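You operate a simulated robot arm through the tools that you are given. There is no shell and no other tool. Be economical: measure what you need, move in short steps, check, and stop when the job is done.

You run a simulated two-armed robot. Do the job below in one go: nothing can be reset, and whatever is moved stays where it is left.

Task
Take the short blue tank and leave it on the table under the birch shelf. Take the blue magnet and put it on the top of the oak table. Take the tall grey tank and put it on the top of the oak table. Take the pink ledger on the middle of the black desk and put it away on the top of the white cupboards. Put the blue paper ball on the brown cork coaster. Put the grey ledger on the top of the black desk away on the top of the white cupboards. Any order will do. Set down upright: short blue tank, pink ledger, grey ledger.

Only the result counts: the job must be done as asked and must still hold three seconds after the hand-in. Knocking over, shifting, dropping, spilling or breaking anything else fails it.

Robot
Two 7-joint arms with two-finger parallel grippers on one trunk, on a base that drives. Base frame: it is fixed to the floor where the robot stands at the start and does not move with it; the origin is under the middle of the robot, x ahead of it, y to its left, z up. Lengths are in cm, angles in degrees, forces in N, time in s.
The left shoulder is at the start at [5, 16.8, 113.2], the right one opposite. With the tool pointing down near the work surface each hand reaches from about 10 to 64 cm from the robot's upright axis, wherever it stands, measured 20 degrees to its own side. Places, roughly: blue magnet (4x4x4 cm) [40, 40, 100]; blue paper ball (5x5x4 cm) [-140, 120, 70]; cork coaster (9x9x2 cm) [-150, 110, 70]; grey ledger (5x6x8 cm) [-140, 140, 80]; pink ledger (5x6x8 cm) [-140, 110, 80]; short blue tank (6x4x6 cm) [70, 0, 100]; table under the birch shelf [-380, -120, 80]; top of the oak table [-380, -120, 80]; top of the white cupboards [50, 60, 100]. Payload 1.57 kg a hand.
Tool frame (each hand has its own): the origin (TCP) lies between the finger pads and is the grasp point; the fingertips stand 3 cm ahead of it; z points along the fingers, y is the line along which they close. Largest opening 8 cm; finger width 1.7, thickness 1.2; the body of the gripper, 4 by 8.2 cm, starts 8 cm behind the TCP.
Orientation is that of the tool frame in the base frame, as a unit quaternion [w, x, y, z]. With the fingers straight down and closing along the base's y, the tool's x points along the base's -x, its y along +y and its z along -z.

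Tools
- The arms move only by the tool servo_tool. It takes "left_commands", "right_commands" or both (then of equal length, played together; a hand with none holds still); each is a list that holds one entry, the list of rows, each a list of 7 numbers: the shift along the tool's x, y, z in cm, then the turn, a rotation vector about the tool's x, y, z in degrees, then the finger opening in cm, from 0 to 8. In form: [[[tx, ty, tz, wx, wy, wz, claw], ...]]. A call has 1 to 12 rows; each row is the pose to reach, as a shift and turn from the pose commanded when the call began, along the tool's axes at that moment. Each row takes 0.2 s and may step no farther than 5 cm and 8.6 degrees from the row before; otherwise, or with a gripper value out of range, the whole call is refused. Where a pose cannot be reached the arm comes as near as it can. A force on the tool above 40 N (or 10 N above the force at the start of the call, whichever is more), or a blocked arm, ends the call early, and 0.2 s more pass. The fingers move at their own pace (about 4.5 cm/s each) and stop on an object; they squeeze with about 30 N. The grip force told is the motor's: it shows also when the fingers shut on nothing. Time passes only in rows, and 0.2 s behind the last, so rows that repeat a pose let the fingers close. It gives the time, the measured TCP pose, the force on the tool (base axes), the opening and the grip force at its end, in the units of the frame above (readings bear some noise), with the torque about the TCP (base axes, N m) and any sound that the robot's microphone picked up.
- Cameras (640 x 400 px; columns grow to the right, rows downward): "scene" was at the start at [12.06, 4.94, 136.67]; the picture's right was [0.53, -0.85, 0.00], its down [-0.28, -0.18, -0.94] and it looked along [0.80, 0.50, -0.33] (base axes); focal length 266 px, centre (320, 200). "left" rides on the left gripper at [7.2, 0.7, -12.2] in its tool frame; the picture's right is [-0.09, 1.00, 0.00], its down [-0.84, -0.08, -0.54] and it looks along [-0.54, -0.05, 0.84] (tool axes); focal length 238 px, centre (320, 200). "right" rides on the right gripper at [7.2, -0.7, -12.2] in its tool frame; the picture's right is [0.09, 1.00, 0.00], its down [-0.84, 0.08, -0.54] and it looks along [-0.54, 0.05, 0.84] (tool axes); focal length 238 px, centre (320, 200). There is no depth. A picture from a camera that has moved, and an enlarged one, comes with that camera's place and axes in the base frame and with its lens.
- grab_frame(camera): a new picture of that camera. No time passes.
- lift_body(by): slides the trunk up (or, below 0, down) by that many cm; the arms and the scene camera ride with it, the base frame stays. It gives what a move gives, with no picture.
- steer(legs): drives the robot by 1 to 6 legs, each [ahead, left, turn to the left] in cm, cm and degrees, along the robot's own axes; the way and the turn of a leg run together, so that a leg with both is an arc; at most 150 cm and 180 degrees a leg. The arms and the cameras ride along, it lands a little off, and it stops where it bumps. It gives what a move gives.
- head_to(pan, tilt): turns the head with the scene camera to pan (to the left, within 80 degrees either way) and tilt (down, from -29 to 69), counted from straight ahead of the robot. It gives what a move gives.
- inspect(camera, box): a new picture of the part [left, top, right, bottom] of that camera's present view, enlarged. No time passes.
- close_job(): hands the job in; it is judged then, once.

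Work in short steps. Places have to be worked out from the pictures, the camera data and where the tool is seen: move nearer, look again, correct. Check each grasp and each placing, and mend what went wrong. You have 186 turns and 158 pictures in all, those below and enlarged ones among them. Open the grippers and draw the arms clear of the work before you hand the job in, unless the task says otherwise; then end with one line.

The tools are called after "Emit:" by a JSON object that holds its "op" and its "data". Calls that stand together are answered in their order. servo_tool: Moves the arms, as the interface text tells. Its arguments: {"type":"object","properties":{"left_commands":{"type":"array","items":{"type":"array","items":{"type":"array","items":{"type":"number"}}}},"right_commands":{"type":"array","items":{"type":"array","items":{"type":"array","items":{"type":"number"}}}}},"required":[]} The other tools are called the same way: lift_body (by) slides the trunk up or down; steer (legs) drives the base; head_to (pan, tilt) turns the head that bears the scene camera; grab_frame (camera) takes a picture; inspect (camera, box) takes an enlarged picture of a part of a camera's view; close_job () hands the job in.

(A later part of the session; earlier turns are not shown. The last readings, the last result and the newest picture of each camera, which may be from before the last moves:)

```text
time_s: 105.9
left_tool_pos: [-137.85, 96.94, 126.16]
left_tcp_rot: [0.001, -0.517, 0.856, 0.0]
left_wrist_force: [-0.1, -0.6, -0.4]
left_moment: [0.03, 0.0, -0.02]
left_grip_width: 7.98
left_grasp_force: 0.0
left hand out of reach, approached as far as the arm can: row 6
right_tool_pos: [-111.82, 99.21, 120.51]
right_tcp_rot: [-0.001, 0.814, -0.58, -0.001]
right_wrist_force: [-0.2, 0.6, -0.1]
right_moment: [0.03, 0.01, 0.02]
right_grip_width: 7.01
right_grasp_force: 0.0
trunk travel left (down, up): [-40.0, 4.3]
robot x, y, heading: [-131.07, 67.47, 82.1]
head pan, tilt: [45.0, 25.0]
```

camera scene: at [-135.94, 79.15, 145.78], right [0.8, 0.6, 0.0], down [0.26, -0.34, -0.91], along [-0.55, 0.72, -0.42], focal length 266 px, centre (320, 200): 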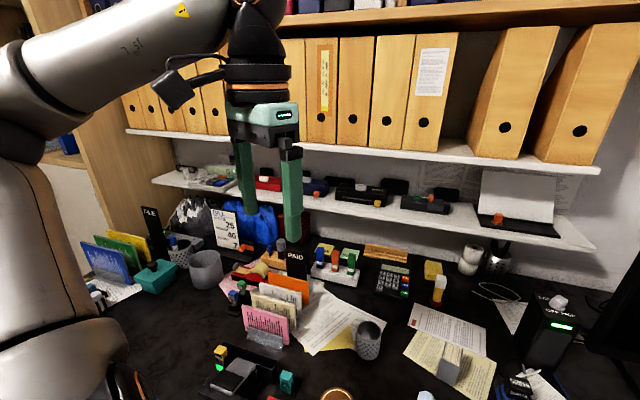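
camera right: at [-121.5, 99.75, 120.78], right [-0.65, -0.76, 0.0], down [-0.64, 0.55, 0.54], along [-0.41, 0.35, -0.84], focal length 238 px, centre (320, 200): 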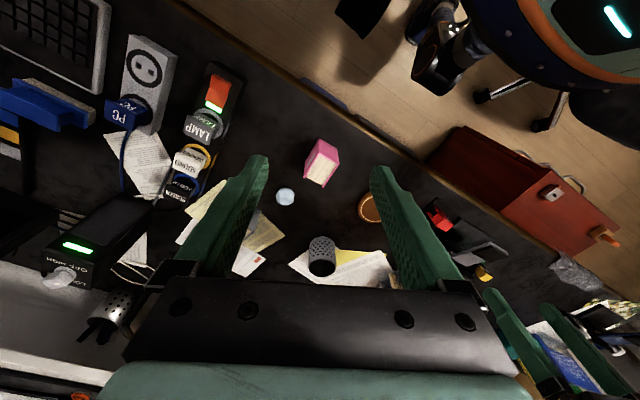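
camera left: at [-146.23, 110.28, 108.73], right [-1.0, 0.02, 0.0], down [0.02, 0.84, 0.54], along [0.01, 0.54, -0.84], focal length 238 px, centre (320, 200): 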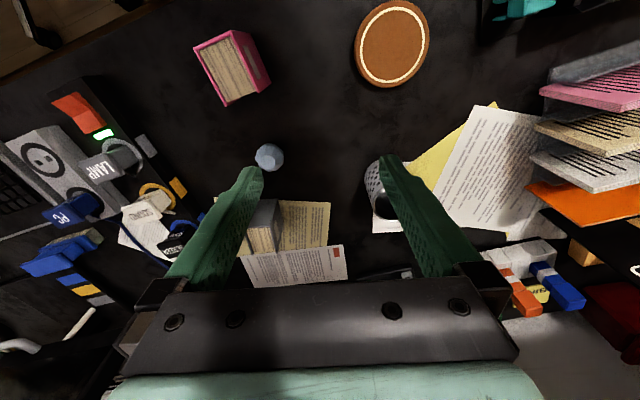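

Now forward and down to z ≈ 90 over the ball.

Emit:
{"op": "servo_tool", "data": {"left_commands": [[[-3, 1.6, 3, 0, 0, 0, 8], [-6, 3.2, 6.5, 0, 0, 0, 8], [-9, 4.9, 10, 0, 0, 0, 8], [-12, 6.5, 13.5, 0, 0, 0, 8], [-15, 8.2, 17, 0, 0, 0, 8], [-18, 9.8, 20.5, 0, 0, 0, 8], [-21, 11.5, 24, 0, 0, 0, 8], [-24, 13.1, 27.5, 0, 0, 0, 8], [-24, 13.1, 32, 0, 0, 0, 8], [-24, 13.1, 36, 0, 0, 0, 8]]]}}

Emit:
{"op": "grab_frame", "data": {"camera": "left"}}

```text
time_s: 108.1
left_tool_pos: [-146.08, 117.79, 96.98]
left_tcp_rot: [0.002, -0.516, 0.856, 0.0]
left_wrist_force: [-0.3, 0.8, -1.3]
left_moment: [0.0, 0.02, 0.04]
left_grip_width: 7.99
left_grasp_force: 0.1
left hand out of reach, approached as far as the arm can: row 5, 6, 7, 8, 9, 10
right_tool_pos: [-111.86, 99.34, 120.64]
right_tcp_rot: [-0.001, 0.814, -0.58, -0.001]
right_wrist_force: [-0.1, 0.5, 0.5]
right_moment: [0.01, -0.03, -0.01]
right_grip_width: 7.02
right_grasp_force: 0.1
trunk travel left (down, up): [-40.0, 4.3]
robot x, y, heading: [-130.87, 67.85, 82.1]
head pan, tilt: [45.0, 25.0]
```

```text
103 pictures are left
camera left: at [-150.04, 111.76, 109.01], right [-0.84, 0.55, 0.0], down [0.46, 0.7, 0.55], along [0.3, 0.46, -0.84], focal length 238 px, centre (320, 200)
```

left: 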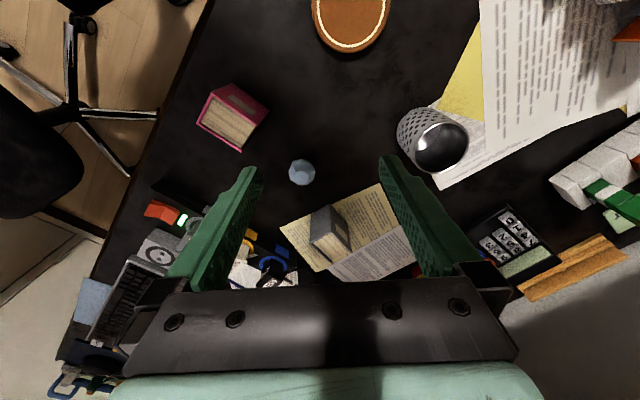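

The left arm simply can't get there. I'll use the right hand for ball → coaster with the robot turned left (heading ≈ 127°). First I retract the left hand high.

Emit:
{"op": "servo_tool", "data": {"left_commands": [[[2.5, 0, -4, 0, 0, -2, 8], [5, 0.5, -8, 0, 0, -4, 8], [7.5, 0.5, -12, 0, 0, -6, 8], [10, 1, -16, 0, 0, -8, 8], [12.5, 1, -20, 0, 0, -10, 8], [15, 1.5, -24, 0, 0, -12, 8], [18, 2, -28, 0, 0, -14, 8], [20.5, 2, -31, 0, 0, -17, 8], [23, 2.3, -34, 0, 0, -20, 8]]]}}

Emit:
{"op": "steer", "data": {"legs": [[0, 0, 45]]}}

Emit:
{"op": "head_to", "data": {"pan": -20, "tilt": 45}}

Emit:
{"op": "grab_frame", "data": {"camera": "right"}}

Emit:
{"op": "grab_frame", "data": {"camera": "scene"}}

```text
refused: row 7 steps farther than a row can; nothing moved
```

```text
time_s: 110.5
left_tool_pos: [-176.48, 93.46, 97.04]
left_tcp_rot: [-0.002, 0.799, -0.602, -0.002]
left_wrist_force: [-0.6, -0.1, 0.1]
left_moment: [0.02, 0.01, 0.0]
left_grip_width: 8.0
left_grasp_force: 0.0
right_tool_pos: [-139.2, 103.86, 120.59]
right_tcp_rot: [-0.001, 0.972, -0.233, -0.001]
right_wrist_force: [0.8, 0.1, -0.4]
right_moment: [0.01, 0.01, 0.01]
right_grip_width: 7.0
right_grasp_force: 0.0
trunk travel left (down, up): [-40.0, 4.3]
robot x, y, heading: [-130.84, 67.83, 126.1]
head pan, tilt: [45.0, 25.0]
```

```text
time_s: 111.9
left_tool_pos: [-176.42, 93.42, 97.03]
left_tcp_rot: [-0.002, 0.799, -0.601, -0.002]
left_wrist_force: [0.5, 0.3, 0.4]
left_moment: [-0.01, 0.01, 0.0]
left_grip_width: 8.01
left_grasp_force: 0.0
right_tool_pos: [-138.99, 103.81, 120.54]
right_tcp_rot: [0.0, 0.972, -0.233, -0.001]
right_wrist_force: [-0.5, -0.5, 0.0]
right_moment: [-0.02, 0.01, -0.02]
right_grip_width: 6.95
right_grasp_force: 0.2
trunk travel left (down, up): [-40.0, 4.3]
robot x, y, heading: [-131.14, 67.95, 126.2]
head pan, tilt: [-20.0, 45.0]
```

```text
102 pictures are left
camera right: at [-132.31, 101.11, 132.78], right [-0.37, -0.93, 0.0], down [-0.78, 0.31, 0.54], along [-0.5, 0.2, -0.84], focal length 238 px, centre (320, 200)
```

right: 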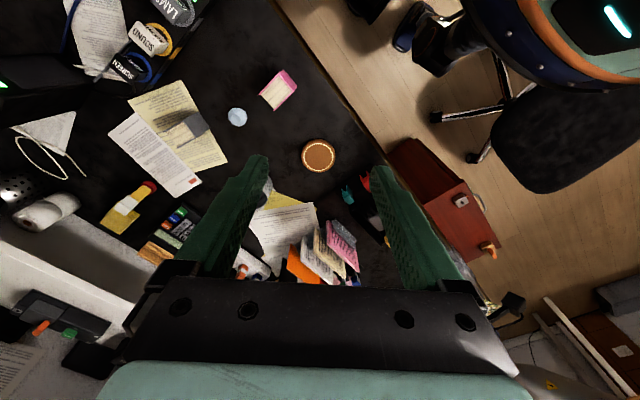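

```text
101 pictures are left
camera scene: at [-135.54, 78.88, 142.73], right [0.96, 0.28, 0.0], down [0.2, -0.68, -0.71], along [-0.2, 0.68, -0.71], focal length 266 px, centre (320, 200)
```

scene: 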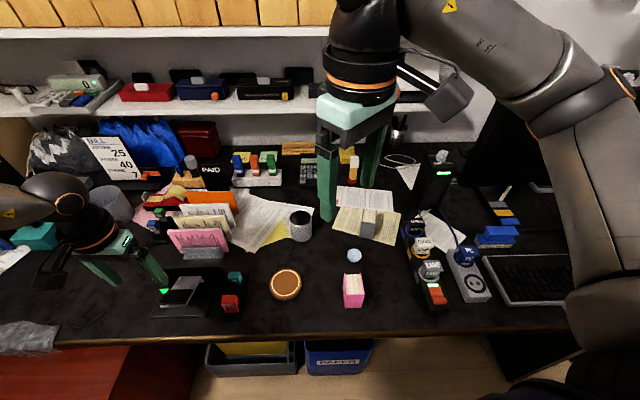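

Nothing was disturbed by that turn. I raise the left hand and bring the right hand over the ball, turning it so the fingers straddle the ball away from the ledgers.

Emit:
{"op": "servo_tool", "data": {"left_commands": [[[0, 0, -4.5, 0, 0, 0, 8], [0, 0, -9, 0, 0, 0, 8], [0, 0, -13, 0, 0, 0, 8], [0, 0, -17, 0, 0, 0, 8], [0, 0, -21, 0, 0, 0, 8], [0, 0, -24, 0, 0, 0, 8]]], "right_commands": [[[-1.4, -3, 3, 0, 0, 7, 8], [-2.8, -6, 6, 0, 0, 14, 8], [-4.3, -9.2, 9, 0, 0, 21, 8], [-5.8, -12.4, 12, 0, 0, 28, 8], [-7.3, -15.6, 15, 0, 0, 35, 8], [-8.7, -18.6, 18, 0, 0, 40, 8]]]}}

Emit:
{"op": "grab_frame", "data": {"camera": "right"}}

```text
time_s: 113.3
left_tool_pos: [-176.5, 93.26, 120.94]
left_tcp_rot: [-0.002, 0.8, -0.601, 0.0]
left_wrist_force: [-0.1, -0.4, 0.5]
left_moment: [-0.02, 0.0, -0.03]
left_grip_width: 7.99
left_grasp_force: 0.1
right_tool_pos: [-138.51, 124.49, 102.31]
right_tcp_rot: [-0.001, 0.833, -0.553, 0.0]
right_wrist_force: [0.2, 0.6, -0.4]
right_moment: [0.01, -0.02, -0.01]
right_grip_width: 8.02
right_grasp_force: 0.1
trunk travel left (down, up): [-40.0, 4.3]
robot x, y, heading: [-131.36, 67.96, 126.3]
head pan, tilt: [-20.0, 45.0]
```

```text
100 pictures are left
camera right: at [-134.99, 118.04, 114.6], right [-0.88, -0.47, 0.0], down [-0.4, 0.74, 0.54], along [-0.26, 0.48, -0.84], focal length 238 px, centre (320, 200)
```

right: 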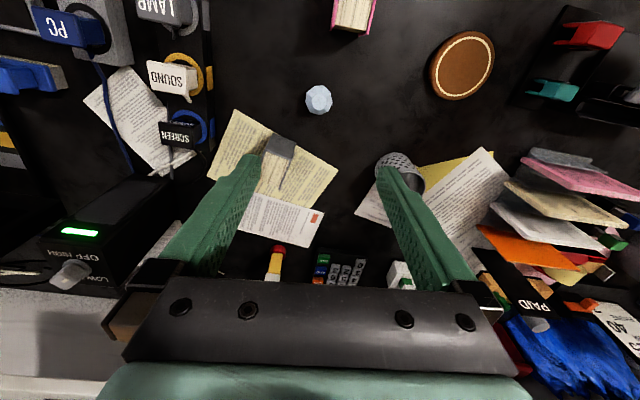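

On target. I descend to z ≈ 84 and check once more.

Emit:
{"op": "servo_tool", "data": {"right_commands": [[[0, 0, 4.5, 0, 0, 0, 7], [0, 0, 9, 0, 0, 0, 7], [0, 0, 13.5, 0, 0, 0, 7], [0, 0, 18, 0, 0, 0, 7]]]}}

Emit:
{"op": "grab_frame", "data": {"camera": "right"}}

```text
time_s: 114.3
left_tool_pos: [-176.57, 93.16, 120.84]
left_tcp_rot: [-0.002, 0.799, -0.601, -0.001]
left_wrist_force: [-0.1, 0.2, 0.1]
left_moment: [0.02, -0.02, 0.0]
left_grip_width: 8.02
left_grasp_force: 0.0
right_tool_pos: [-138.62, 124.25, 84.51]
right_tcp_rot: [0.0, 0.834, -0.552, 0.0]
right_wrist_force: [0.1, 0.5, 0.0]
right_moment: [0.0, -0.03, 0.02]
right_grip_width: 6.99
right_grasp_force: 0.1
trunk travel left (down, up): [-40.0, 4.3]
robot x, y, heading: [-131.34, 67.68, 126.1]
head pan, tilt: [-20.0, 45.0]
```

```text
99 pictures are left
camera right: at [-135.15, 117.89, 96.64], right [-0.88, -0.47, 0.0], down [-0.4, 0.74, 0.54], along [-0.26, 0.48, -0.84], focal length 238 px, centre (320, 200)
```

right: 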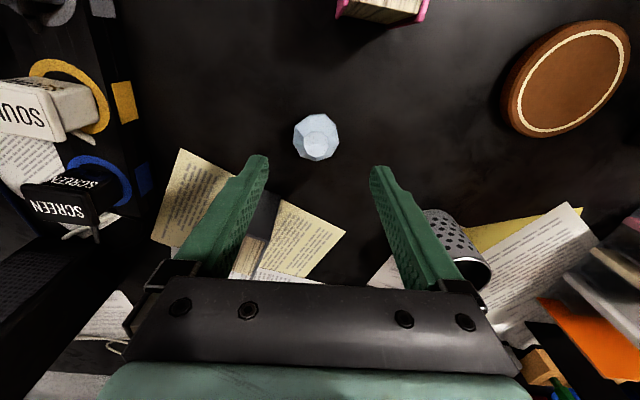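

Aligned. Descend to z ≈ 76 and close on the ball.

Emit:
{"op": "servo_tool", "data": {"right_commands": [[[0, -0.2, 4, 0, 0, 0, 7], [0, -0.2, 7, 0, 0, 0, 7], [0, -0.2, 8.4, 0, 0, 0, 7], [0, -0.2, 8.4, 0, 0, 0, 3.5], [0, -0.2, 8.4, 0, 0, 0, 3], [0, -0.2, 8.4, 0, 0, 0, 3]]]}}

Emit:
{"op": "grab_frame", "data": {"camera": "right"}}

```text
time_s: 115.7
left_tool_pos: [-176.61, 93.24, 120.98]
left_tcp_rot: [-0.002, 0.799, -0.601, -0.001]
left_wrist_force: [-0.4, -0.1, -2.0]
left_moment: [-0.05, 0.0, 0.01]
left_grip_width: 8.03
left_grasp_force: 0.1
right_tool_pos: [-138.24, 124.46, 76.05]
right_tcp_rot: [0.0, 0.834, -0.552, 0.0]
right_wrist_force: [0.6, -0.1, 0.2]
right_moment: [0.02, 0.01, 0.01]
right_grip_width: 3.91
right_grasp_force: 21.9
trunk travel left (down, up): [-40.0, 4.3]
robot x, y, heading: [-131.08, 67.72, 126.2]
head pan, tilt: [-20.0, 45.0]
```

```text
98 pictures are left
camera right: at [-134.84, 118.0, 88.39], right [-0.88, -0.47, 0.0], down [-0.4, 0.74, 0.54], along [-0.26, 0.48, -0.84], focal length 238 px, centre (320, 200)
```

right: 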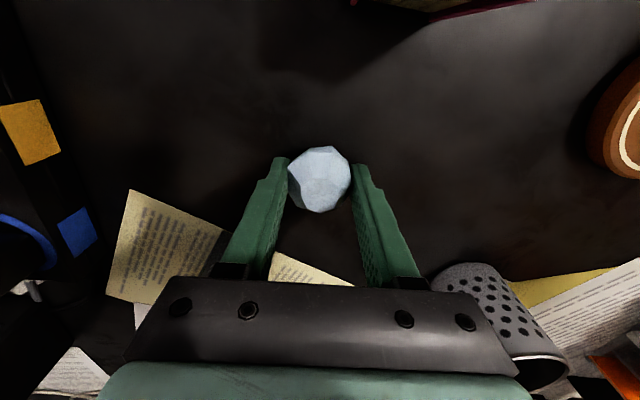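

Ball held (3.9 cm). Lift and carry it above the coaster.

Emit:
{"op": "servo_tool", "data": {"right_commands": [[[0, 0, -4, 0, 0, 0, 3], [0, 0, -8, 0, 0, 0, 3], [0, 0, -12, 0, 0, 0, 3], [0, 0, -16, 0, 0, -3, 3], [1.3, 4, -17, 0, 0, -8, 3], [2.6, 8, -17, 0, 0, -13, 3], [3.9, 12.5, -17, 0, 0, -18, 3], [5.2, 16.8, -17, 0, 0, -22, 3], [6.4, 20.7, -17, 0, 0, -25, 3]]]}}

Emit:
{"op": "grab_frame", "data": {"camera": "right"}}

Emit:
{"op": "grab_frame", "data": {"camera": "scene"}}

```text
time_s: 117.7
left_tool_pos: [-176.62, 93.17, 120.92]
left_tcp_rot: [-0.003, 0.799, -0.601, -0.002]
left_wrist_force: [-0.4, -0.3, 1.1]
left_moment: [-0.03, -0.02, 0.0]
left_grip_width: 8.0
left_grasp_force: 0.0
right_tool_pos: [-154.78, 110.43, 93.16]
right_tcp_rot: [0.001, 0.934, -0.358, 0.0]
right_wrist_force: [0.1, -1.3, -0.2]
right_moment: [0.02, 0.01, -0.05]
right_grip_width: 3.74
right_grasp_force: 29.7
trunk travel left (down, up): [-40.0, 4.3]
robot x, y, heading: [-130.84, 67.89, 126.2]
head pan, tilt: [-20.0, 45.0]
```

```text
97 pictures are left
camera right: at [-148.98, 105.88, 105.4], right [-0.6, -0.8, 0.0], down [-0.67, 0.5, 0.54], along [-0.43, 0.32, -0.84], focal length 238 px, centre (320, 200)
```

right: 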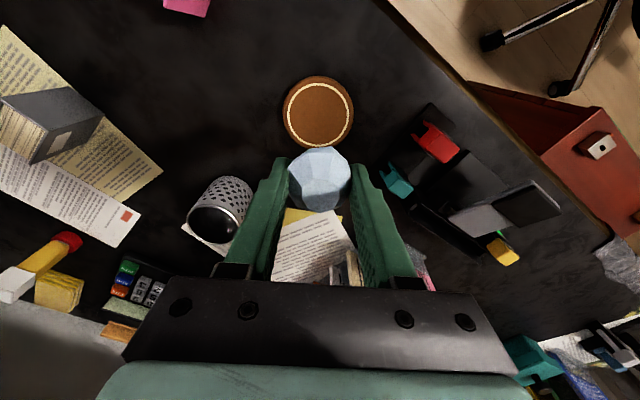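

```text
96 pictures are left
camera scene: at [-135.6, 78.84, 142.73], right [0.96, 0.28, 0.0], down [0.2, -0.68, -0.71], along [-0.2, 0.68, -0.71], focal length 266 px, centre (320, 200)
```

scene: 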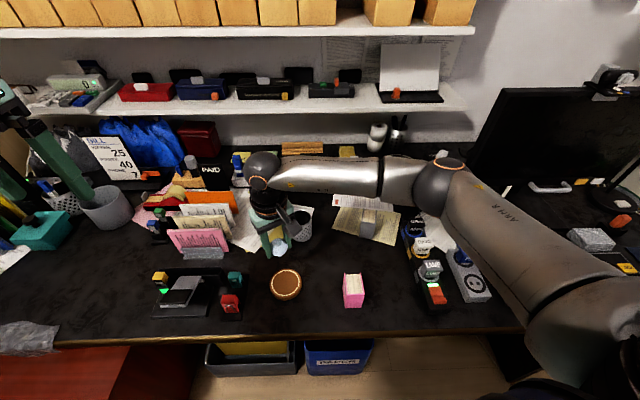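

Well centred over the coaster. I descend to z ≈ 79.5 and then in small steps to contact.

Emit:
{"op": "servo_tool", "data": {"right_commands": [[[0.3, 0.1, 4.5, 0, 0, 0, 3], [0.3, 0.1, 9, 0, 0, 0, 3], [0.3, 0.1, 12, 0, 0, 0, 3], [0.3, 0.1, 13.7, 0, 0, 0, 3]]]}}

Emit:
{"op": "servo_tool", "data": {"right_commands": [[[0, 0, 0.4, 0, 0, 0, 3], [0, 0, 0.8, 0, 0, 0, 3], [0, 0, 1.2, 0, 0, 0, 3]]]}}

Emit:
{"op": "grab_frame", "data": {"camera": "right"}}

```text
time_s: 118.7
left_tool_pos: [-176.57, 93.02, 120.9]
left_tcp_rot: [-0.003, 0.799, -0.601, -0.001]
left_wrist_force: [0.3, -1.1, 0.1]
left_moment: [-0.02, -0.02, 0.0]
left_grip_width: 8.01
left_grasp_force: 0.1
right_tool_pos: [-154.52, 110.37, 79.38]
right_tcp_rot: [0.0, 0.933, -0.359, 0.0]
right_wrist_force: [0.5, 0.3, -0.5]
right_moment: [0.01, 0.01, 0.0]
right_grip_width: 3.69
right_grasp_force: 29.6
trunk travel left (down, up): [-40.0, 4.3]
robot x, y, heading: [-130.66, 67.65, 126.1]
head pan, tilt: [-20.0, 45.0]
```

```text
time_s: 119.5
left_tool_pos: [-176.6, 93.23, 120.86]
left_tcp_rot: [-0.003, 0.799, -0.601, -0.001]
left_wrist_force: [0.7, 0.2, -0.8]
left_moment: [-0.03, -0.01, 0.0]
left_grip_width: 8.0
left_grasp_force: 0.0
right_tool_pos: [-154.68, 110.21, 78.32]
right_tcp_rot: [0.0, 0.933, -0.359, -0.001]
right_wrist_force: [0.2, -0.4, -1.1]
right_moment: [0.01, 0.01, 0.0]
right_grip_width: 3.72
right_grasp_force: 30.5
trunk travel left (down, up): [-40.0, 4.3]
robot x, y, heading: [-131.34, 67.78, 126.2]
head pan, tilt: [-20.0, 45.0]
```

```text
95 pictures are left
camera right: at [-148.78, 105.86, 90.52], right [-0.6, -0.8, 0.0], down [-0.67, 0.5, 0.54], along [-0.44, 0.32, -0.84], focal length 238 px, centre (320, 200)
```

right: 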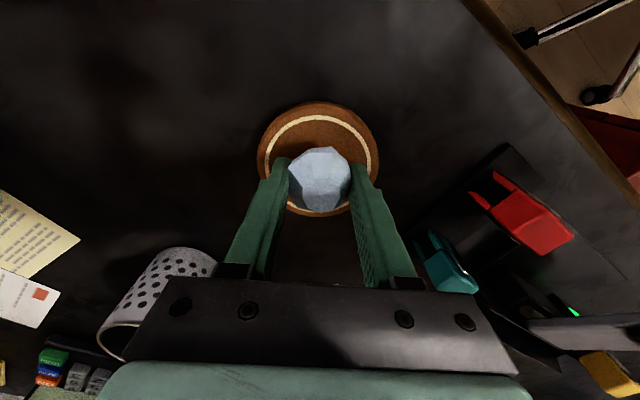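

Centred. A few more fine steps down.

Emit:
{"op": "servo_tool", "data": {"right_commands": [[[0.2, 0, 0.3, 0, 0, 0, 3], [0.2, 0, 0.5, 0, 0, 0, 3]]]}}

Emit:
{"op": "servo_tool", "data": {"right_commands": [[[0, 0, 0.2, 0, 0, 0, 3], [0, 0, 0.4, 0, 0, 0, 3]]]}}

```text
time_s: 120.1
left_tool_pos: [-176.65, 93.29, 121.01]
left_tcp_rot: [-0.002, 0.799, -0.601, -0.002]
left_wrist_force: [-0.5, 0.0, -0.6]
left_moment: [-0.04, 0.0, 0.0]
left_grip_width: 7.99
left_grasp_force: 0.1
right_tool_pos: [-154.52, 110.16, 77.74]
right_tcp_rot: [-0.001, 0.934, -0.359, 0.0]
right_wrist_force: [0.1, 0.9, 0.6]
right_moment: [-0.06, 0.01, 0.01]
right_grip_width: 3.61
right_grasp_force: 29.3
trunk travel left (down, up): [-40.0, 4.3]
robot x, y, heading: [-131.29, 67.71, 126.2]
head pan, tilt: [-20.0, 45.0]
```

```text
time_s: 120.7
left_tool_pos: [-176.39, 93.08, 120.95]
left_tcp_rot: [-0.002, 0.799, -0.601, -0.003]
left_wrist_force: [-0.7, 0.3, -0.4]
left_moment: [0.02, -0.01, 0.01]
left_grip_width: 8.0
left_grasp_force: 0.1
right_tool_pos: [-154.45, 110.09, 77.73]
right_tcp_rot: [0.0, 0.934, -0.358, -0.003]
right_wrist_force: [1.9, -0.2, 18.6]
right_moment: [-0.28, 0.1, 0.02]
right_grip_width: 3.61
right_grasp_force: 29.5
trunk travel left (down, up): [-40.0, 4.3]
robot x, y, heading: [-131.24, 67.91, 126.0]
head pan, tilt: [-20.0, 45.0]
```

Contact (19 N). Ease, open gently, and rise.

Emit:
{"op": "servo_tool", "data": {"right_commands": [[[0, 0, -0.15, 0, 0, 0, 3], [0, 0, -0.15, 0, 0, 0, 4], [0, 0, -0.15, 0, 0, 0, 5], [0, 0, -0.15, 0, 0, 0, 6], [0, 0, -0.15, 0, 0, 0, 6], [0, 0, -4, 0, 0, 0, 6], [0, 0, -8, 0, 0, 0, 6], [0, 0, -12.5, 0, 0, 0, 6], [0, 0, -17, 0, 0, 0, 6]]]}}

Emit:
{"op": "grab_frame", "data": {"camera": "right"}}

```text
time_s: 122.7
left_tool_pos: [-176.49, 93.18, 120.9]
left_tcp_rot: [-0.003, 0.8, -0.6, -0.003]
left_wrist_force: [0.3, -0.7, -0.4]
left_moment: [-0.02, 0.01, -0.02]
left_grip_width: 8.01
left_grasp_force: 0.0
right_tool_pos: [-154.55, 109.95, 94.25]
right_tcp_rot: [0.001, 0.934, -0.358, 0.0]
right_wrist_force: [-0.5, -0.1, -0.9]
right_moment: [-0.01, -0.04, 0.04]
right_grip_width: 6.01
right_grasp_force: 0.0
trunk travel left (down, up): [-40.0, 4.3]
robot x, y, heading: [-130.87, 67.71, 126.0]
head pan, tilt: [-20.0, 45.0]
```

```text
94 pictures are left
camera right: at [-148.67, 105.52, 106.52], right [-0.6, -0.8, 0.0], down [-0.67, 0.5, 0.54], along [-0.43, 0.32, -0.84], focal length 238 px, centre (320, 200)
```

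right: 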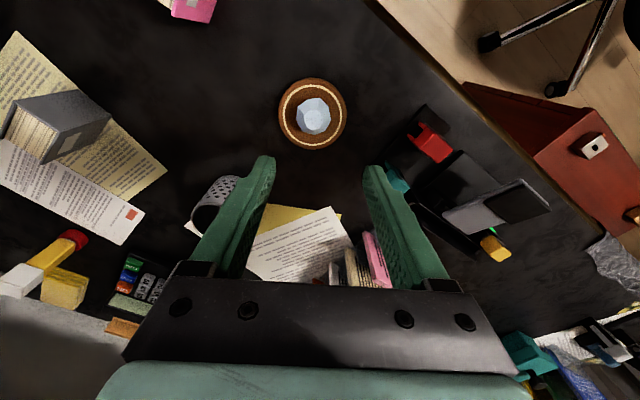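

The ball rests on the coaster. Next the grey ledger with the right hand: I move over about [-136, 135] and look.

Emit:
{"op": "servo_tool", "data": {"right_commands": [[[-0.4, -4.4, -2, 0, 0, 4, 7], [-0.9, -8.8, -4, 0, 0, 9, 7], [-1.4, -13.2, -5, 0, 0, 14, 7], [-1.9, -17.6, -6, 0, 0, 19, 7.5], [-2.4, -22, -6, 0, 0, 24, 8], [-2.9, -26.5, -6, 0, 0, 29, 8], [-3.3, -31, -6, 0, 0, 33, 8]]]}}

Emit:
{"op": "grab_frame", "data": {"camera": "right"}}

```text
time_s: 124.3
left_tool_pos: [-176.46, 93.35, 120.97]
left_tcp_rot: [-0.002, 0.799, -0.601, -0.001]
left_wrist_force: [1.1, -0.5, -1.2]
left_moment: [0.02, -0.01, -0.01]
left_grip_width: 7.98
left_grasp_force: 0.1
right_tool_pos: [-136.05, 135.45, 100.23]
right_tcp_rot: [0.0, 0.793, -0.609, 0.0]
right_wrist_force: [0.1, 0.2, 0.0]
right_moment: [0.0, 0.02, 0.01]
right_grip_width: 7.99
right_grasp_force: 0.1
trunk travel left (down, up): [-40.0, 4.3]
robot x, y, heading: [-130.99, 68.03, 126.1]
head pan, tilt: [-20.0, 45.0]
```

```text
93 pictures are left
camera right: at [-133.41, 128.6, 112.5], right [-0.94, -0.35, 0.0], down [-0.29, 0.79, 0.54], along [-0.19, 0.51, -0.84], focal length 238 px, centre (320, 200)
```

right: 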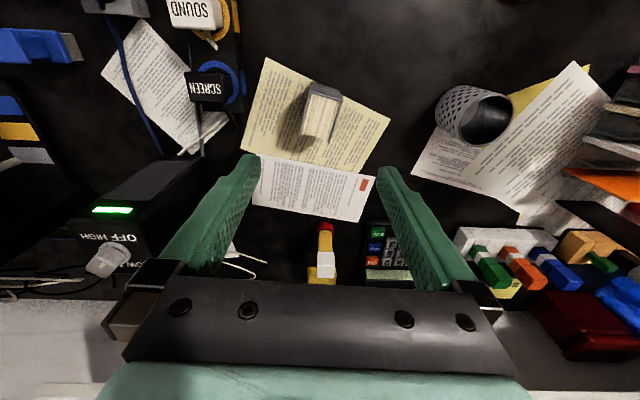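

Emit:
{"op": "inspect", "data": {"camera": "right", "box": [256, 60, 384, 160]}}

```text
4.00 times, centred on (320, 110) of right
camera zoom: at [-133.41, 128.6, 112.5], right [-0.94, -0.35, 0.0], down [-0.29, 0.79, 0.54], along [-0.19, 0.51, -0.84], focal length 953 px, centre (320, 560)
```

zoom: 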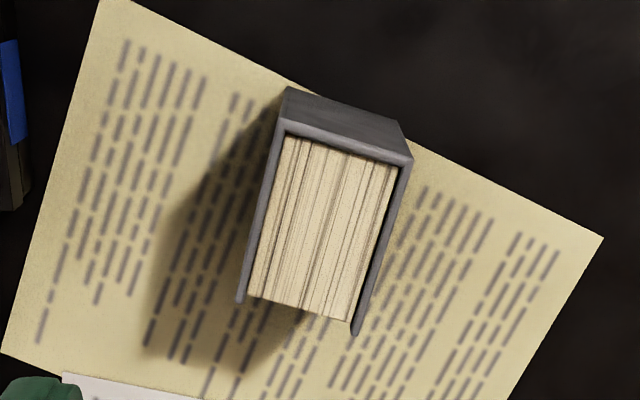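

Grey ledger centre ≈ [-136.3, 136.0], needs +9° more turn. I align and descend to just above it.

Emit:
{"op": "servo_tool", "data": {"right_commands": [[[-0.3, 0.1, 4, 0, 0, 5, 8], [-0.6, 0.1, 8, 0, 0, 9, 8], [-0.6, 0.1, 12, 0, 0, 9, 8], [-0.6, 0.1, 15, 0, 0, 9, 8]]]}}

Emit:
{"op": "grab_frame", "data": {"camera": "right"}}

```text
time_s: 125.3
left_tool_pos: [-176.56, 93.15, 120.91]
left_tcp_rot: [-0.002, 0.799, -0.601, -0.001]
left_wrist_force: [0.3, 0.8, -0.2]
left_moment: [0.04, -0.01, -0.01]
left_grip_width: 8.0
left_grasp_force: 0.0
right_tool_pos: [-136.34, 136.03, 85.04]
right_tcp_rot: [-0.001, 0.743, -0.669, -0.001]
right_wrist_force: [0.2, -0.3, 0.4]
right_moment: [-0.03, -0.01, 0.02]
right_grip_width: 8.03
right_grasp_force: 0.0
trunk travel left (down, up): [-40.0, 4.3]
robot x, y, heading: [-130.96, 67.82, 126.0]
head pan, tilt: [-20.0, 45.0]
```

```text
91 pictures are left
camera right: at [-134.85, 128.86, 97.38], right [-0.98, -0.19, 0.0], down [-0.16, 0.82, 0.54], along [-0.11, 0.53, -0.84], focal length 238 px, centre (320, 200)
```

right: 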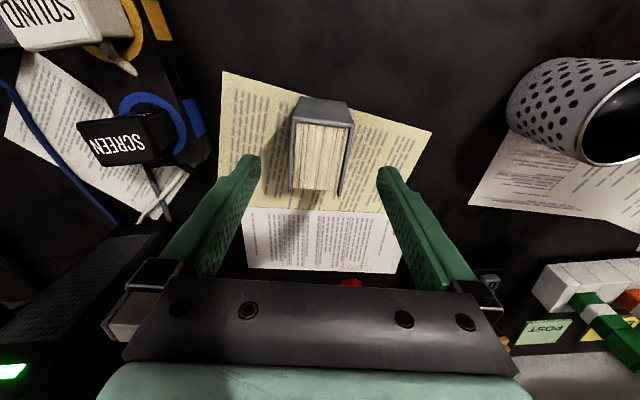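

Nicely aligned. Descend to z ≈ 77.5 and close.

Emit:
{"op": "servo_tool", "data": {"right_commands": [[[0, 0, 3, 0, 0, 0, 8], [0, 0, 6, 0, 0, 0, 8], [0, 0, 7.5, 0, 0, 0, 8], [0, 0, 7.5, 0, 0, 0, 3], [0, 0, 7.5, 0, 0, 0, 3], [0, 0, 7.5, 0, 0, 0, 3]]]}}

Emit:
{"op": "servo_tool", "data": {"right_commands": [[[0, 0, -4, 0, 0, 0, 3], [0, 0, -8, 0, 0, 0, 3], [0, 0, -12, 0, 0, 0, 3], [0, 0, -16, 0, 0, 0, 3], [0, 0, -20, 0, 0, 0, 3]]]}}

Emit:
{"op": "grab_frame", "data": {"camera": "right"}}

```text
time_s: 126.7
left_tool_pos: [-176.48, 93.15, 120.87]
left_tcp_rot: [-0.002, 0.799, -0.601, -0.002]
left_wrist_force: [-0.2, 0.5, -0.2]
left_moment: [-0.02, -0.02, 0.0]
left_grip_width: 7.99
left_grasp_force: 0.1
right_tool_pos: [-135.82, 134.5, 78.64]
right_tcp_rot: [0.0, 0.742, -0.67, -0.001]
right_wrist_force: [2.4, -1.5, 7.7]
right_moment: [-0.28, -0.1, 0.03]
right_grip_width: 4.42
right_grasp_force: 20.1
right hand out of reach, approached as far as the arm can: row 2, 3, 4, 5, 6
trunk travel left (down, up): [-40.0, 4.3]
robot x, y, heading: [-130.98, 67.93, 126.2]
head pan, tilt: [-20.0, 45.0]
```

```text
time_s: 127.9
left_tool_pos: [-176.51, 93.31, 120.87]
left_tcp_rot: [-0.003, 0.8, -0.6, -0.002]
left_wrist_force: [-0.4, -0.1, 0.0]
left_moment: [0.02, 0.01, 0.01]
left_grip_width: 8.01
left_grasp_force: 0.2
right_tool_pos: [-135.91, 134.11, 98.59]
right_tcp_rot: [-0.001, 0.743, -0.669, 0.0]
right_wrist_force: [0.0, -0.6, -2.9]
right_moment: [-0.03, 0.01, 0.03]
right_grip_width: 4.37
right_grasp_force: 29.5
trunk travel left (down, up): [-40.0, 4.3]
robot x, y, heading: [-131.05, 67.88, 126.2]
head pan, tilt: [-20.0, 45.0]
```

```text
90 pictures are left
camera right: at [-134.4, 126.93, 110.92], right [-0.98, -0.2, 0.0], down [-0.16, 0.82, 0.54], along [-0.11, 0.53, -0.84], focal length 238 px, centre (320, 200)
```

right: 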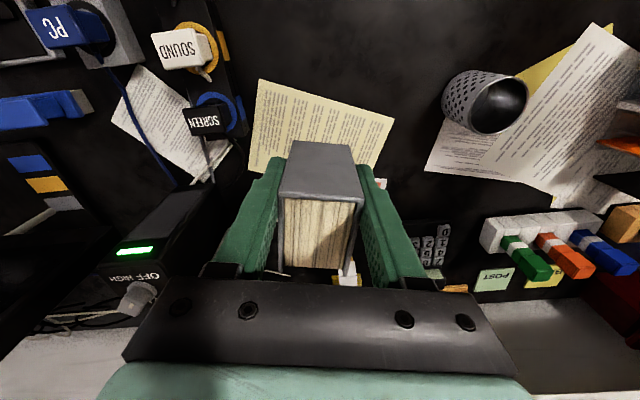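

Grey ledger is held (4.4 cm). I draw it back and up close to the robot.

Emit:
{"op": "servo_tool", "data": {"right_commands": [[[3.5, 1, -2.5, 0, 0, -2, 3], [7, 2, -5, 0, 0, -4, 3], [10.5, 3, -7.5, 0, 0, -6, 3], [14, 4, -10, 0, 0, -9, 3], [17.5, 5, -12.5, 0, 0, -12, 3], [21, 6, -15, 0, 0, -15, 3], [25, 7.5, -17, 0, 0, -18, 3], [29, 9, -18, 0, 0, -20, 3]]]}}

Emit:
{"op": "head_to", "data": {"pan": 0, "tilt": 40}}

Emit:
{"op": "grab_frame", "data": {"camera": "scene"}}

```text
time_s: 129.7
left_tool_pos: [-176.66, 93.13, 120.93]
left_tcp_rot: [-0.002, 0.799, -0.601, -0.002]
left_wrist_force: [-0.1, 0.2, -0.1]
left_moment: [0.01, -0.03, 0.02]
left_grip_width: 8.0
left_grasp_force: 0.0
right_tool_pos: [-141.57, 104.51, 116.68]
right_tcp_rot: [0.0, 0.848, -0.53, 0.0]
right_wrist_force: [-0.4, 1.1, -1.1]
right_moment: [-0.04, -0.04, 0.03]
right_grip_width: 4.37
right_grasp_force: 29.5
trunk travel left (down, up): [-40.0, 4.3]
robot x, y, heading: [-131.09, 67.88, 126.0]
head pan, tilt: [-20.0, 45.0]
```

```text
time_s: 130.5
left_tool_pos: [-176.51, 93.32, 120.92]
left_tcp_rot: [-0.001, 0.799, -0.601, -0.001]
left_wrist_force: [0.2, 0.2, 0.4]
left_moment: [0.01, 0.02, 0.02]
left_grip_width: 8.01
left_grasp_force: 0.0
right_tool_pos: [-141.57, 104.47, 116.54]
right_tcp_rot: [0.0, 0.848, -0.53, 0.0]
right_wrist_force: [-0.8, -0.1, -1.7]
right_moment: [-0.08, 0.01, 0.01]
right_grip_width: 4.38
right_grasp_force: 29.9
trunk travel left (down, up): [-40.0, 4.3]
robot x, y, heading: [-131.2, 67.53, 126.1]
head pan, tilt: [0.0, 40.0]
```

```text
89 pictures are left
camera scene: at [-138.29, 77.96, 143.45], right [0.81, 0.59, 0.0], down [0.38, -0.52, -0.77], along [-0.45, 0.62, -0.64], focal length 266 px, centre (320, 200)
```

scene: 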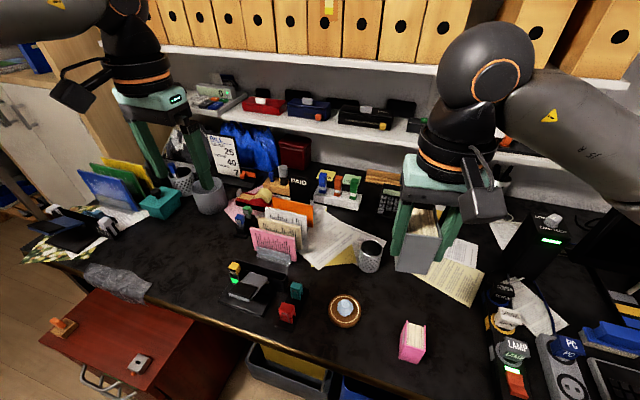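

Now I turn right to heading ≈ 67° so the left hand can take the pink ledger.

Emit:
{"op": "steer", "data": {"legs": [[0, 0, -59]]}}

Emit:
{"op": "grab_frame", "data": {"camera": "left"}}

```text
time_s: 133.4
left_tool_pos: [-134.08, 119.89, 120.79]
left_tcp_rot: [0.002, -0.414, 0.91, 0.0]
left_wrist_force: [-0.4, 0.4, -0.4]
left_moment: [0.01, 0.02, -0.03]
left_grip_width: 8.01
left_grasp_force: 0.0
right_tool_pos: [-105.81, 96.5, 116.63]
right_tcp_rot: [0.0, -0.491, 0.871, 0.001]
right_wrist_force: [0.8, -0.5, -2.7]
right_moment: [-0.06, 0.02, -0.02]
right_grip_width: 4.39
right_grasp_force: 30.2
trunk travel left (down, up): [-40.0, 4.3]
robot x, y, heading: [-130.87, 67.88, 68.7]
head pan, tilt: [0.0, 40.0]
```

```text
88 pictures are left
camera left: at [-139.58, 114.88, 132.92], right [-0.69, 0.72, 0.0], down [0.61, 0.58, 0.55], along [0.4, 0.38, -0.84], focal length 238 px, centre (320, 200)
```

left: 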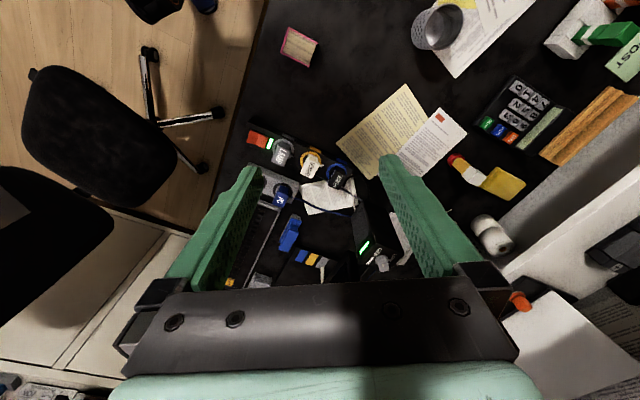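

I bring the left hand over the pink ledger, turning it to the ledger's yaw (outward 60°), at z ≈ 105.

Emit:
{"op": "servo_tool", "data": {"left_commands": [[[1, -0.5, 2, 0, 0, -8, 8], [2, -1, 4, 0, 0, -16, 8], [3, -1.5, 6, 0, 0, -24, 8], [4, -2, 8, 0, 0, -32, 8], [5, -2.5, 10, 0, 0, -40, 8], [6, -3, 12, 0, 0, -48, 8], [7, -3.5, 14, 0, 0, -55, 8], [7.3, -3.5, 16, 0, 0, -60.7, 8]]]}}

Emit:
{"op": "grab_frame", "data": {"camera": "left"}}

```text
time_s: 135.2
left_tool_pos: [-136.29, 112.07, 104.85]
left_tcp_rot: [-0.003, 0.817, -0.576, 0.002]
left_wrist_force: [0.1, 0.1, -0.1]
left_moment: [0.01, 0.03, -0.01]
left_grip_width: 8.0
left_grasp_force: 0.1
right_tool_pos: [-105.86, 96.5, 116.47]
right_tcp_rot: [-0.001, -0.49, 0.872, 0.001]
right_wrist_force: [0.0, -0.7, -3.0]
right_moment: [0.02, 0.04, -0.02]
right_grip_width: 4.4
right_grasp_force: 30.5
trunk travel left (down, up): [-40.0, 4.3]
robot x, y, heading: [-131.21, 67.69, 69.1]
head pan, tilt: [0.0, 40.0]
```

```text
87 pictures are left
camera left: at [-134.72, 105.06, 116.86], right [-0.97, -0.25, 0.0], down [-0.21, 0.81, 0.54], along [-0.13, 0.53, -0.84], focal length 238 px, centre (320, 200)
```

left: 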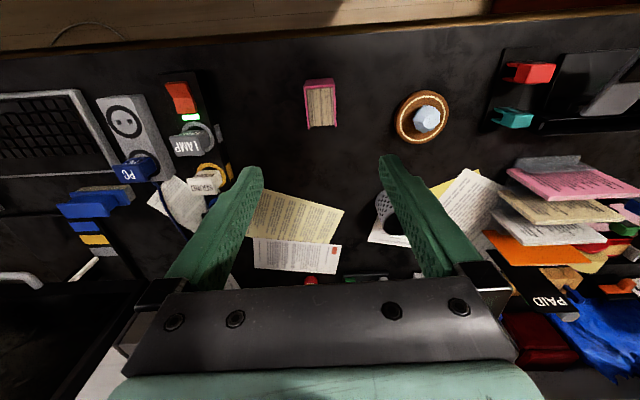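

On target. I descend to z ≈ 86.

Emit:
{"op": "servo_tool", "data": {"left_commands": [[[0, 0, 4.5, 0, 0, 0, 8], [0, 0, 9, 0, 0, 0, 8], [0, 0, 13.5, 0, 0, 0, 8], [0, 0, 18.5, 0, 0, 0, 8]]]}}

Emit:
{"op": "grab_frame", "data": {"camera": "left"}}

```text
time_s: 136.2
left_tool_pos: [-138.29, 111.79, 88.83]
left_tcp_rot: [-0.003, 0.817, -0.576, 0.002]
left_wrist_force: [0.4, 0.4, -0.4]
left_moment: [0.0, 0.01, -0.01]
left_grip_width: 7.99
left_grasp_force: 0.0
left hand out of reach, approached as far as the arm can: row 4
right_tool_pos: [-105.89, 96.46, 116.62]
right_tcp_rot: [0.001, -0.49, 0.872, 0.0]
right_wrist_force: [-0.4, 0.7, -2.6]
right_moment: [-0.06, 0.02, 0.01]
right_grip_width: 4.38
right_grasp_force: 29.8
trunk travel left (down, up): [-40.0, 4.3]
robot x, y, heading: [-131.17, 67.84, 69.0]
head pan, tilt: [0.0, 40.0]
```

```text
86 pictures are left
camera left: at [-136.73, 104.83, 100.82], right [-0.97, -0.25, -0.01], down [-0.21, 0.81, 0.54], along [-0.13, 0.53, -0.84], focal length 238 px, centre (320, 200)
```

left: 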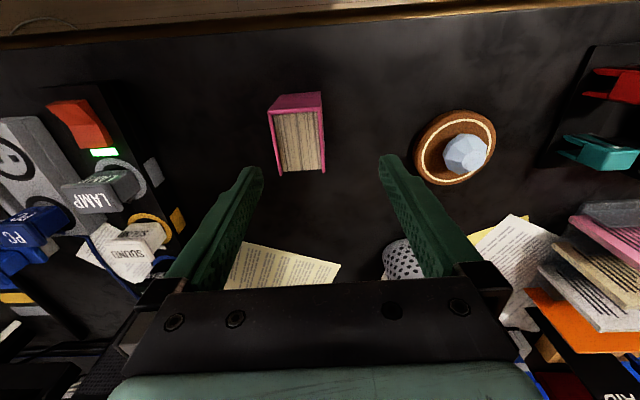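

Limited at the lower height from this trunk position. I go back up to z ≈ 92 above the ledger, then lower the trunk instead.

Emit:
{"op": "servo_tool", "data": {"left_commands": [[[0.2, -1, -2, 0, 0, 0, 8], [0.4, -2, -4, 0, 0, 0, 8]]]}}

Emit:
{"op": "grab_frame", "data": {"camera": "left"}}

```text
time_s: 136.8
left_tool_pos: [-136.33, 112.11, 92.78]
left_tcp_rot: [-0.002, 0.817, -0.577, 0.0]
left_wrist_force: [1.0, 0.4, 0.1]
left_moment: [0.01, 0.0, 0.02]
left_grip_width: 8.0
left_grasp_force: 0.1
right_tool_pos: [-105.78, 96.46, 116.62]
right_tcp_rot: [0.0, -0.49, 0.871, 0.0]
right_wrist_force: [0.4, 0.9, -1.9]
right_moment: [-0.06, 0.04, 0.0]
right_grip_width: 4.36
right_grasp_force: 30.0
trunk travel left (down, up): [-40.0, 4.3]
robot x, y, heading: [-130.82, 67.52, 68.8]
head pan, tilt: [0.0, 40.0]
```

```text
85 pictures are left
camera left: at [-134.66, 105.12, 104.89], right [-0.97, -0.25, 0.0], down [-0.21, 0.81, 0.54], along [-0.13, 0.53, -0.84], focal length 238 px, centre (320, 200)
```

left: 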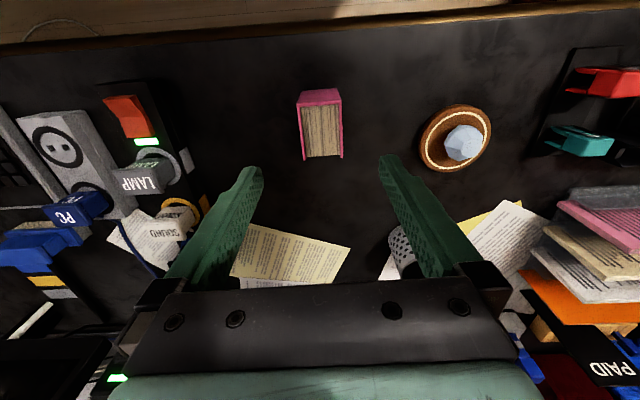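

Exactly over it. Lower the trunk 8 cm, check alignment, then the rest.

Emit:
{"op": "lift_body", "data": {"by": -8}}

Emit:
{"op": "grab_frame", "data": {"camera": "left"}}

```text
time_s: 138.0
left_tool_pos: [-136.38, 112.07, 84.83]
left_tcp_rot: [-0.003, 0.817, -0.576, 0.001]
left_wrist_force: [0.1, 0.1, -0.3]
left_moment: [-0.01, -0.01, -0.02]
left_grip_width: 8.01
left_grasp_force: 0.0
right_tool_pos: [-105.89, 96.5, 108.66]
right_tcp_rot: [0.0, -0.49, 0.871, 0.0]
right_wrist_force: [-0.3, 0.6, -2.1]
right_moment: [-0.02, 0.01, -0.04]
right_grip_width: 4.36
right_grasp_force: 29.7
trunk travel left (down, up): [-32.0, 12.3]
robot x, y, heading: [-130.99, 67.97, 69.0]
head pan, tilt: [0.0, 40.0]
```

```text
84 pictures are left
camera left: at [-134.67, 105.11, 96.89], right [-0.97, -0.25, 0.0], down [-0.21, 0.81, 0.54], along [-0.13, 0.53, -0.84], focal length 238 px, centre (320, 200)
```

left: 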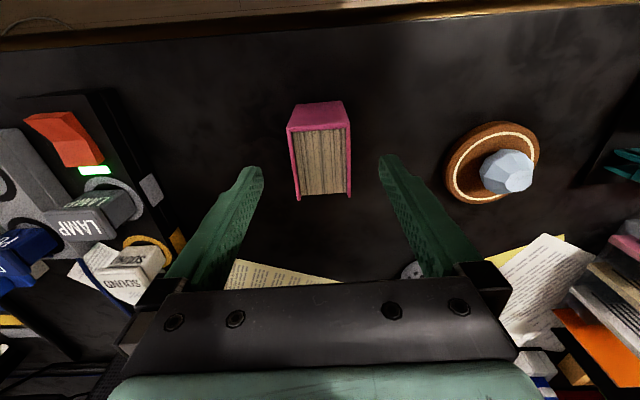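

Well aligned. Lower the last 7 cm with the trunk, then close.

Emit:
{"op": "lift_body", "data": {"by": -7}}

Emit:
{"op": "servo_tool", "data": {"left_commands": [[[0, 0, 0, 0, 0, 0, 3], [0, 0, 0, 0, 0, 0, 3], [0, 0, 0, 0, 0, 0, 3], [0, 0, 0, 0, 0, 0, 3]]]}}

Emit:
{"op": "lift_body", "data": {"by": 10}}

Emit:
{"op": "grab_frame", "data": {"camera": "left"}}

```text
time_s: 139.1
left_tool_pos: [-136.31, 112.11, 77.87]
left_tcp_rot: [-0.002, 0.817, -0.577, 0.001]
left_wrist_force: [-0.1, -0.3, 0.4]
left_moment: [-0.01, 0.0, -0.01]
left_grip_width: 8.0
left_grasp_force: 0.0
right_tool_pos: [-105.85, 96.47, 101.63]
right_tcp_rot: [-0.001, -0.491, 0.871, -0.001]
right_wrist_force: [-0.4, -0.4, -2.3]
right_moment: [-0.08, 0.04, 0.0]
right_grip_width: 4.38
right_grasp_force: 30.1
trunk travel left (down, up): [-25.0, 19.3]
robot x, y, heading: [-131.08, 67.9, 68.7]
head pan, tilt: [0.0, 40.0]
```

```text
time_s: 140.1
left_tool_pos: [-136.27, 112.09, 77.79]
left_tcp_rot: [-0.002, 0.817, -0.577, 0.001]
left_wrist_force: [-1.2, -0.3, 1.4]
left_moment: [-0.05, 0.15, -0.03]
left_grip_width: 4.38
left_grasp_force: 29.6
right_tool_pos: [-105.81, 96.4, 101.63]
right_tcp_rot: [0.0, -0.489, 0.872, 0.0]
right_wrist_force: [1.1, -0.9, -1.8]
right_moment: [-0.07, 0.03, -0.02]
right_grip_width: 4.38
right_grasp_force: 30.4
trunk travel left (down, up): [-25.0, 19.3]
robot x, y, heading: [-131.58, 67.89, 68.8]
head pan, tilt: [0.0, 40.0]
```

```text
time_s: 141.4
left_tool_pos: [-136.25, 112.07, 87.82]
left_tcp_rot: [-0.001, 0.817, -0.577, 0.001]
left_wrist_force: [-0.3, -0.4, -2.3]
left_moment: [-0.01, 0.01, -0.03]
left_grip_width: 4.4
left_grasp_force: 29.7
right_tool_pos: [-105.95, 96.59, 111.67]
right_tcp_rot: [0.0, -0.49, 0.872, 0.001]
right_wrist_force: [0.2, 0.4, -2.1]
right_moment: [-0.04, 0.04, -0.04]
right_grip_width: 4.39
right_grasp_force: 29.9
trunk travel left (down, up): [-35.0, 9.3]
robot x, y, heading: [-131.13, 67.8, 68.8]
head pan, tilt: [0.0, 40.0]
```

```text
83 pictures are left
camera left: at [-134.67, 105.15, 99.86], right [-0.97, -0.25, 0.0], down [-0.21, 0.81, 0.54], along [-0.13, 0.53, -0.84], focal length 238 px, centre (320, 200)
```

left: 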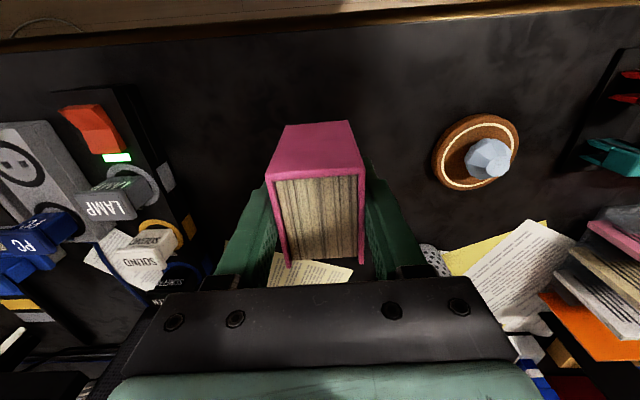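

Both ledgers held. I raise the trunk and the left hand before moving off.

Emit:
{"op": "lift_body", "data": {"by": 9}}

Emit:
{"op": "servo_tool", "data": {"left_commands": [[[0, 0, -4.5, 0, 0, 0, 3], [0, 0, -9, 0, 0, 0, 3], [0, 0, -13.5, 0, 0, 0, 3], [0, 0, -18, 0, 0, 0, 3], [0, 0, -22, 0, 0, 0, 3]]]}}

Emit:
{"op": "head_to", "data": {"pan": 0, "tilt": 35}}

Emit:
{"op": "grab_frame", "data": {"camera": "scene"}}

```text
time_s: 142.7
left_tool_pos: [-136.37, 112.19, 96.77]
left_tcp_rot: [-0.003, 0.817, -0.577, 0.001]
left_wrist_force: [0.0, 0.7, -3.2]
left_moment: [-0.01, 0.03, -0.02]
left_grip_width: 4.37
left_grasp_force: 29.9
right_tool_pos: [-105.67, 96.46, 120.51]
right_tcp_rot: [0.0, -0.49, 0.872, 0.0]
right_wrist_force: [0.5, 0.3, -3.0]
right_moment: [-0.08, 0.02, -0.02]
right_grip_width: 4.39
right_grasp_force: 30.4
trunk travel left (down, up): [-44.0, 0.3]
robot x, y, heading: [-131.12, 67.47, 68.9]
head pan, tilt: [0.0, 40.0]
```

```text
time_s: 143.9
left_tool_pos: [-136.46, 111.96, 118.91]
left_tcp_rot: [-0.002, 0.816, -0.577, 0.001]
left_wrist_force: [1.1, -0.2, -2.9]
left_moment: [0.05, 0.01, 0.01]
left_grip_width: 4.38
left_grasp_force: 29.9
right_tool_pos: [-105.74, 96.43, 120.56]
right_tcp_rot: [0.0, -0.49, 0.872, 0.0]
right_wrist_force: [0.2, 0.5, -2.6]
right_moment: [-0.05, 0.03, 0.05]
right_grip_width: 4.39
right_grasp_force: 29.9
trunk travel left (down, up): [-44.0, 0.3]
robot x, y, heading: [-131.08, 67.7, 69.0]
head pan, tilt: [0.0, 40.0]
```

```text
time_s: 144.5
left_tool_pos: [-136.41, 111.96, 118.85]
left_tcp_rot: [-0.002, 0.817, -0.576, 0.002]
left_wrist_force: [0.1, -0.1, -2.5]
left_moment: [0.02, 0.02, -0.01]
left_grip_width: 4.38
left_grasp_force: 30.6
right_tool_pos: [-105.83, 96.47, 120.49]
right_tcp_rot: [0.001, -0.49, 0.872, 0.0]
right_wrist_force: [-0.2, -0.3, -2.8]
right_moment: [-0.07, 0.02, 0.0]
right_grip_width: 4.38
right_grasp_force: 30.0
trunk travel left (down, up): [-44.0, 0.3]
robot x, y, heading: [-131.03, 67.99, 69.0]
head pan, tilt: [0.0, 35.0]
```

```text
82 pictures are left
camera scene: at [-126.29, 79.84, 148.2], right [0.93, -0.36, 0.0], down [-0.21, -0.54, -0.82], along [0.3, 0.76, -0.57], focal length 266 px, centre (320, 200)
```

scene: 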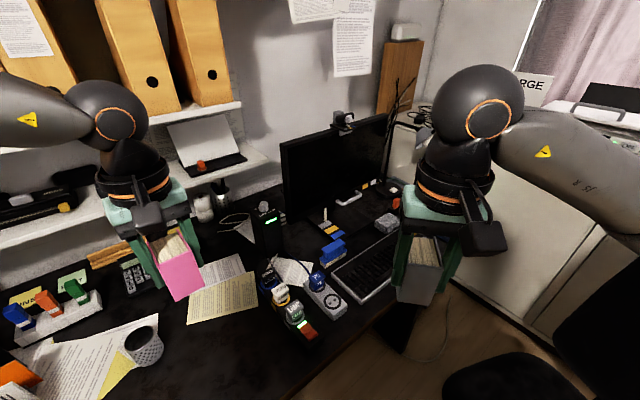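

I turn back to heading ≈ 100° and reverse out of the chair corridor along the path I came.

Emit:
{"op": "steer", "data": {"legs": [[0, 0, 31], [-40, -5, 0], [-50, 6, 0]]}}

Emit:
{"op": "head_to", "data": {"pan": -78, "tilt": 25}}

Emit:
{"op": "grab_frame", "data": {"camera": "scene"}}

```text
time_s: 151.1
left_tool_pos: [-144.3, 14.11, 118.81]
left_tcp_rot: [-0.003, 0.938, -0.347, 0.001]
left_wrist_force: [0.3, -0.4, -1.5]
left_moment: [0.0, 0.01, 0.02]
left_grip_width: 4.38
left_grasp_force: 29.7
right_tool_pos: [-109.99, 16.0, 120.62]
right_tcp_rot: [0.0, -0.699, 0.716, 0.0]
right_wrist_force: [-0.9, -0.2, -2.5]
right_moment: [-0.04, -0.03, -0.03]
right_grip_width: 4.38
right_grasp_force: 29.7
trunk travel left (down, up): [-44.0, 0.3]
robot x, y, heading: [-117.76, -21.21, 98.6]
head pan, tilt: [0.0, 35.0]
```

```text
time_s: 152.6
left_tool_pos: [-144.3, 14.01, 118.85]
left_tcp_rot: [-0.003, 0.939, -0.345, 0.001]
left_wrist_force: [0.3, 0.1, -3.3]
left_moment: [-0.01, -0.01, -0.02]
left_grip_width: 4.37
left_grasp_force: 29.8
right_tool_pos: [-110.01, 15.92, 120.53]
right_tcp_rot: [0.001, -0.699, 0.715, 0.0]
right_wrist_force: [1.4, -0.2, -2.6]
right_moment: [-0.05, -0.02, -0.02]
right_grip_width: 4.38
right_grasp_force: 29.6
trunk travel left (down, up): [-44.0, 0.3]
robot x, y, heading: [-117.5, -21.43, 98.6]
head pan, tilt: [-78.0, 25.0]
```

```text
81 pictures are left
camera scene: at [-109.41, -14.25, 149.78], right [0.36, -0.93, 0.0], down [-0.39, -0.15, -0.91], along [0.85, 0.32, -0.42], focal length 266 px, centre (320, 200)
```

scene: 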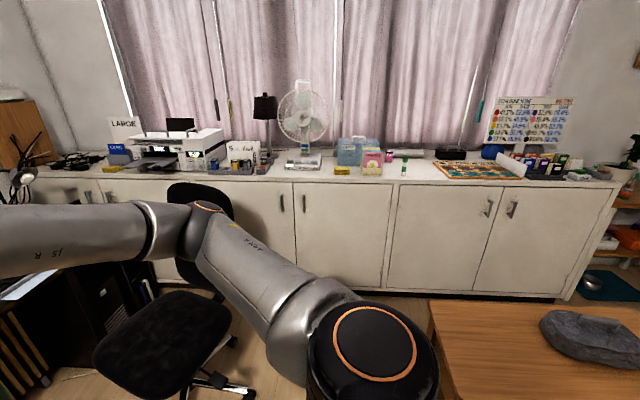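

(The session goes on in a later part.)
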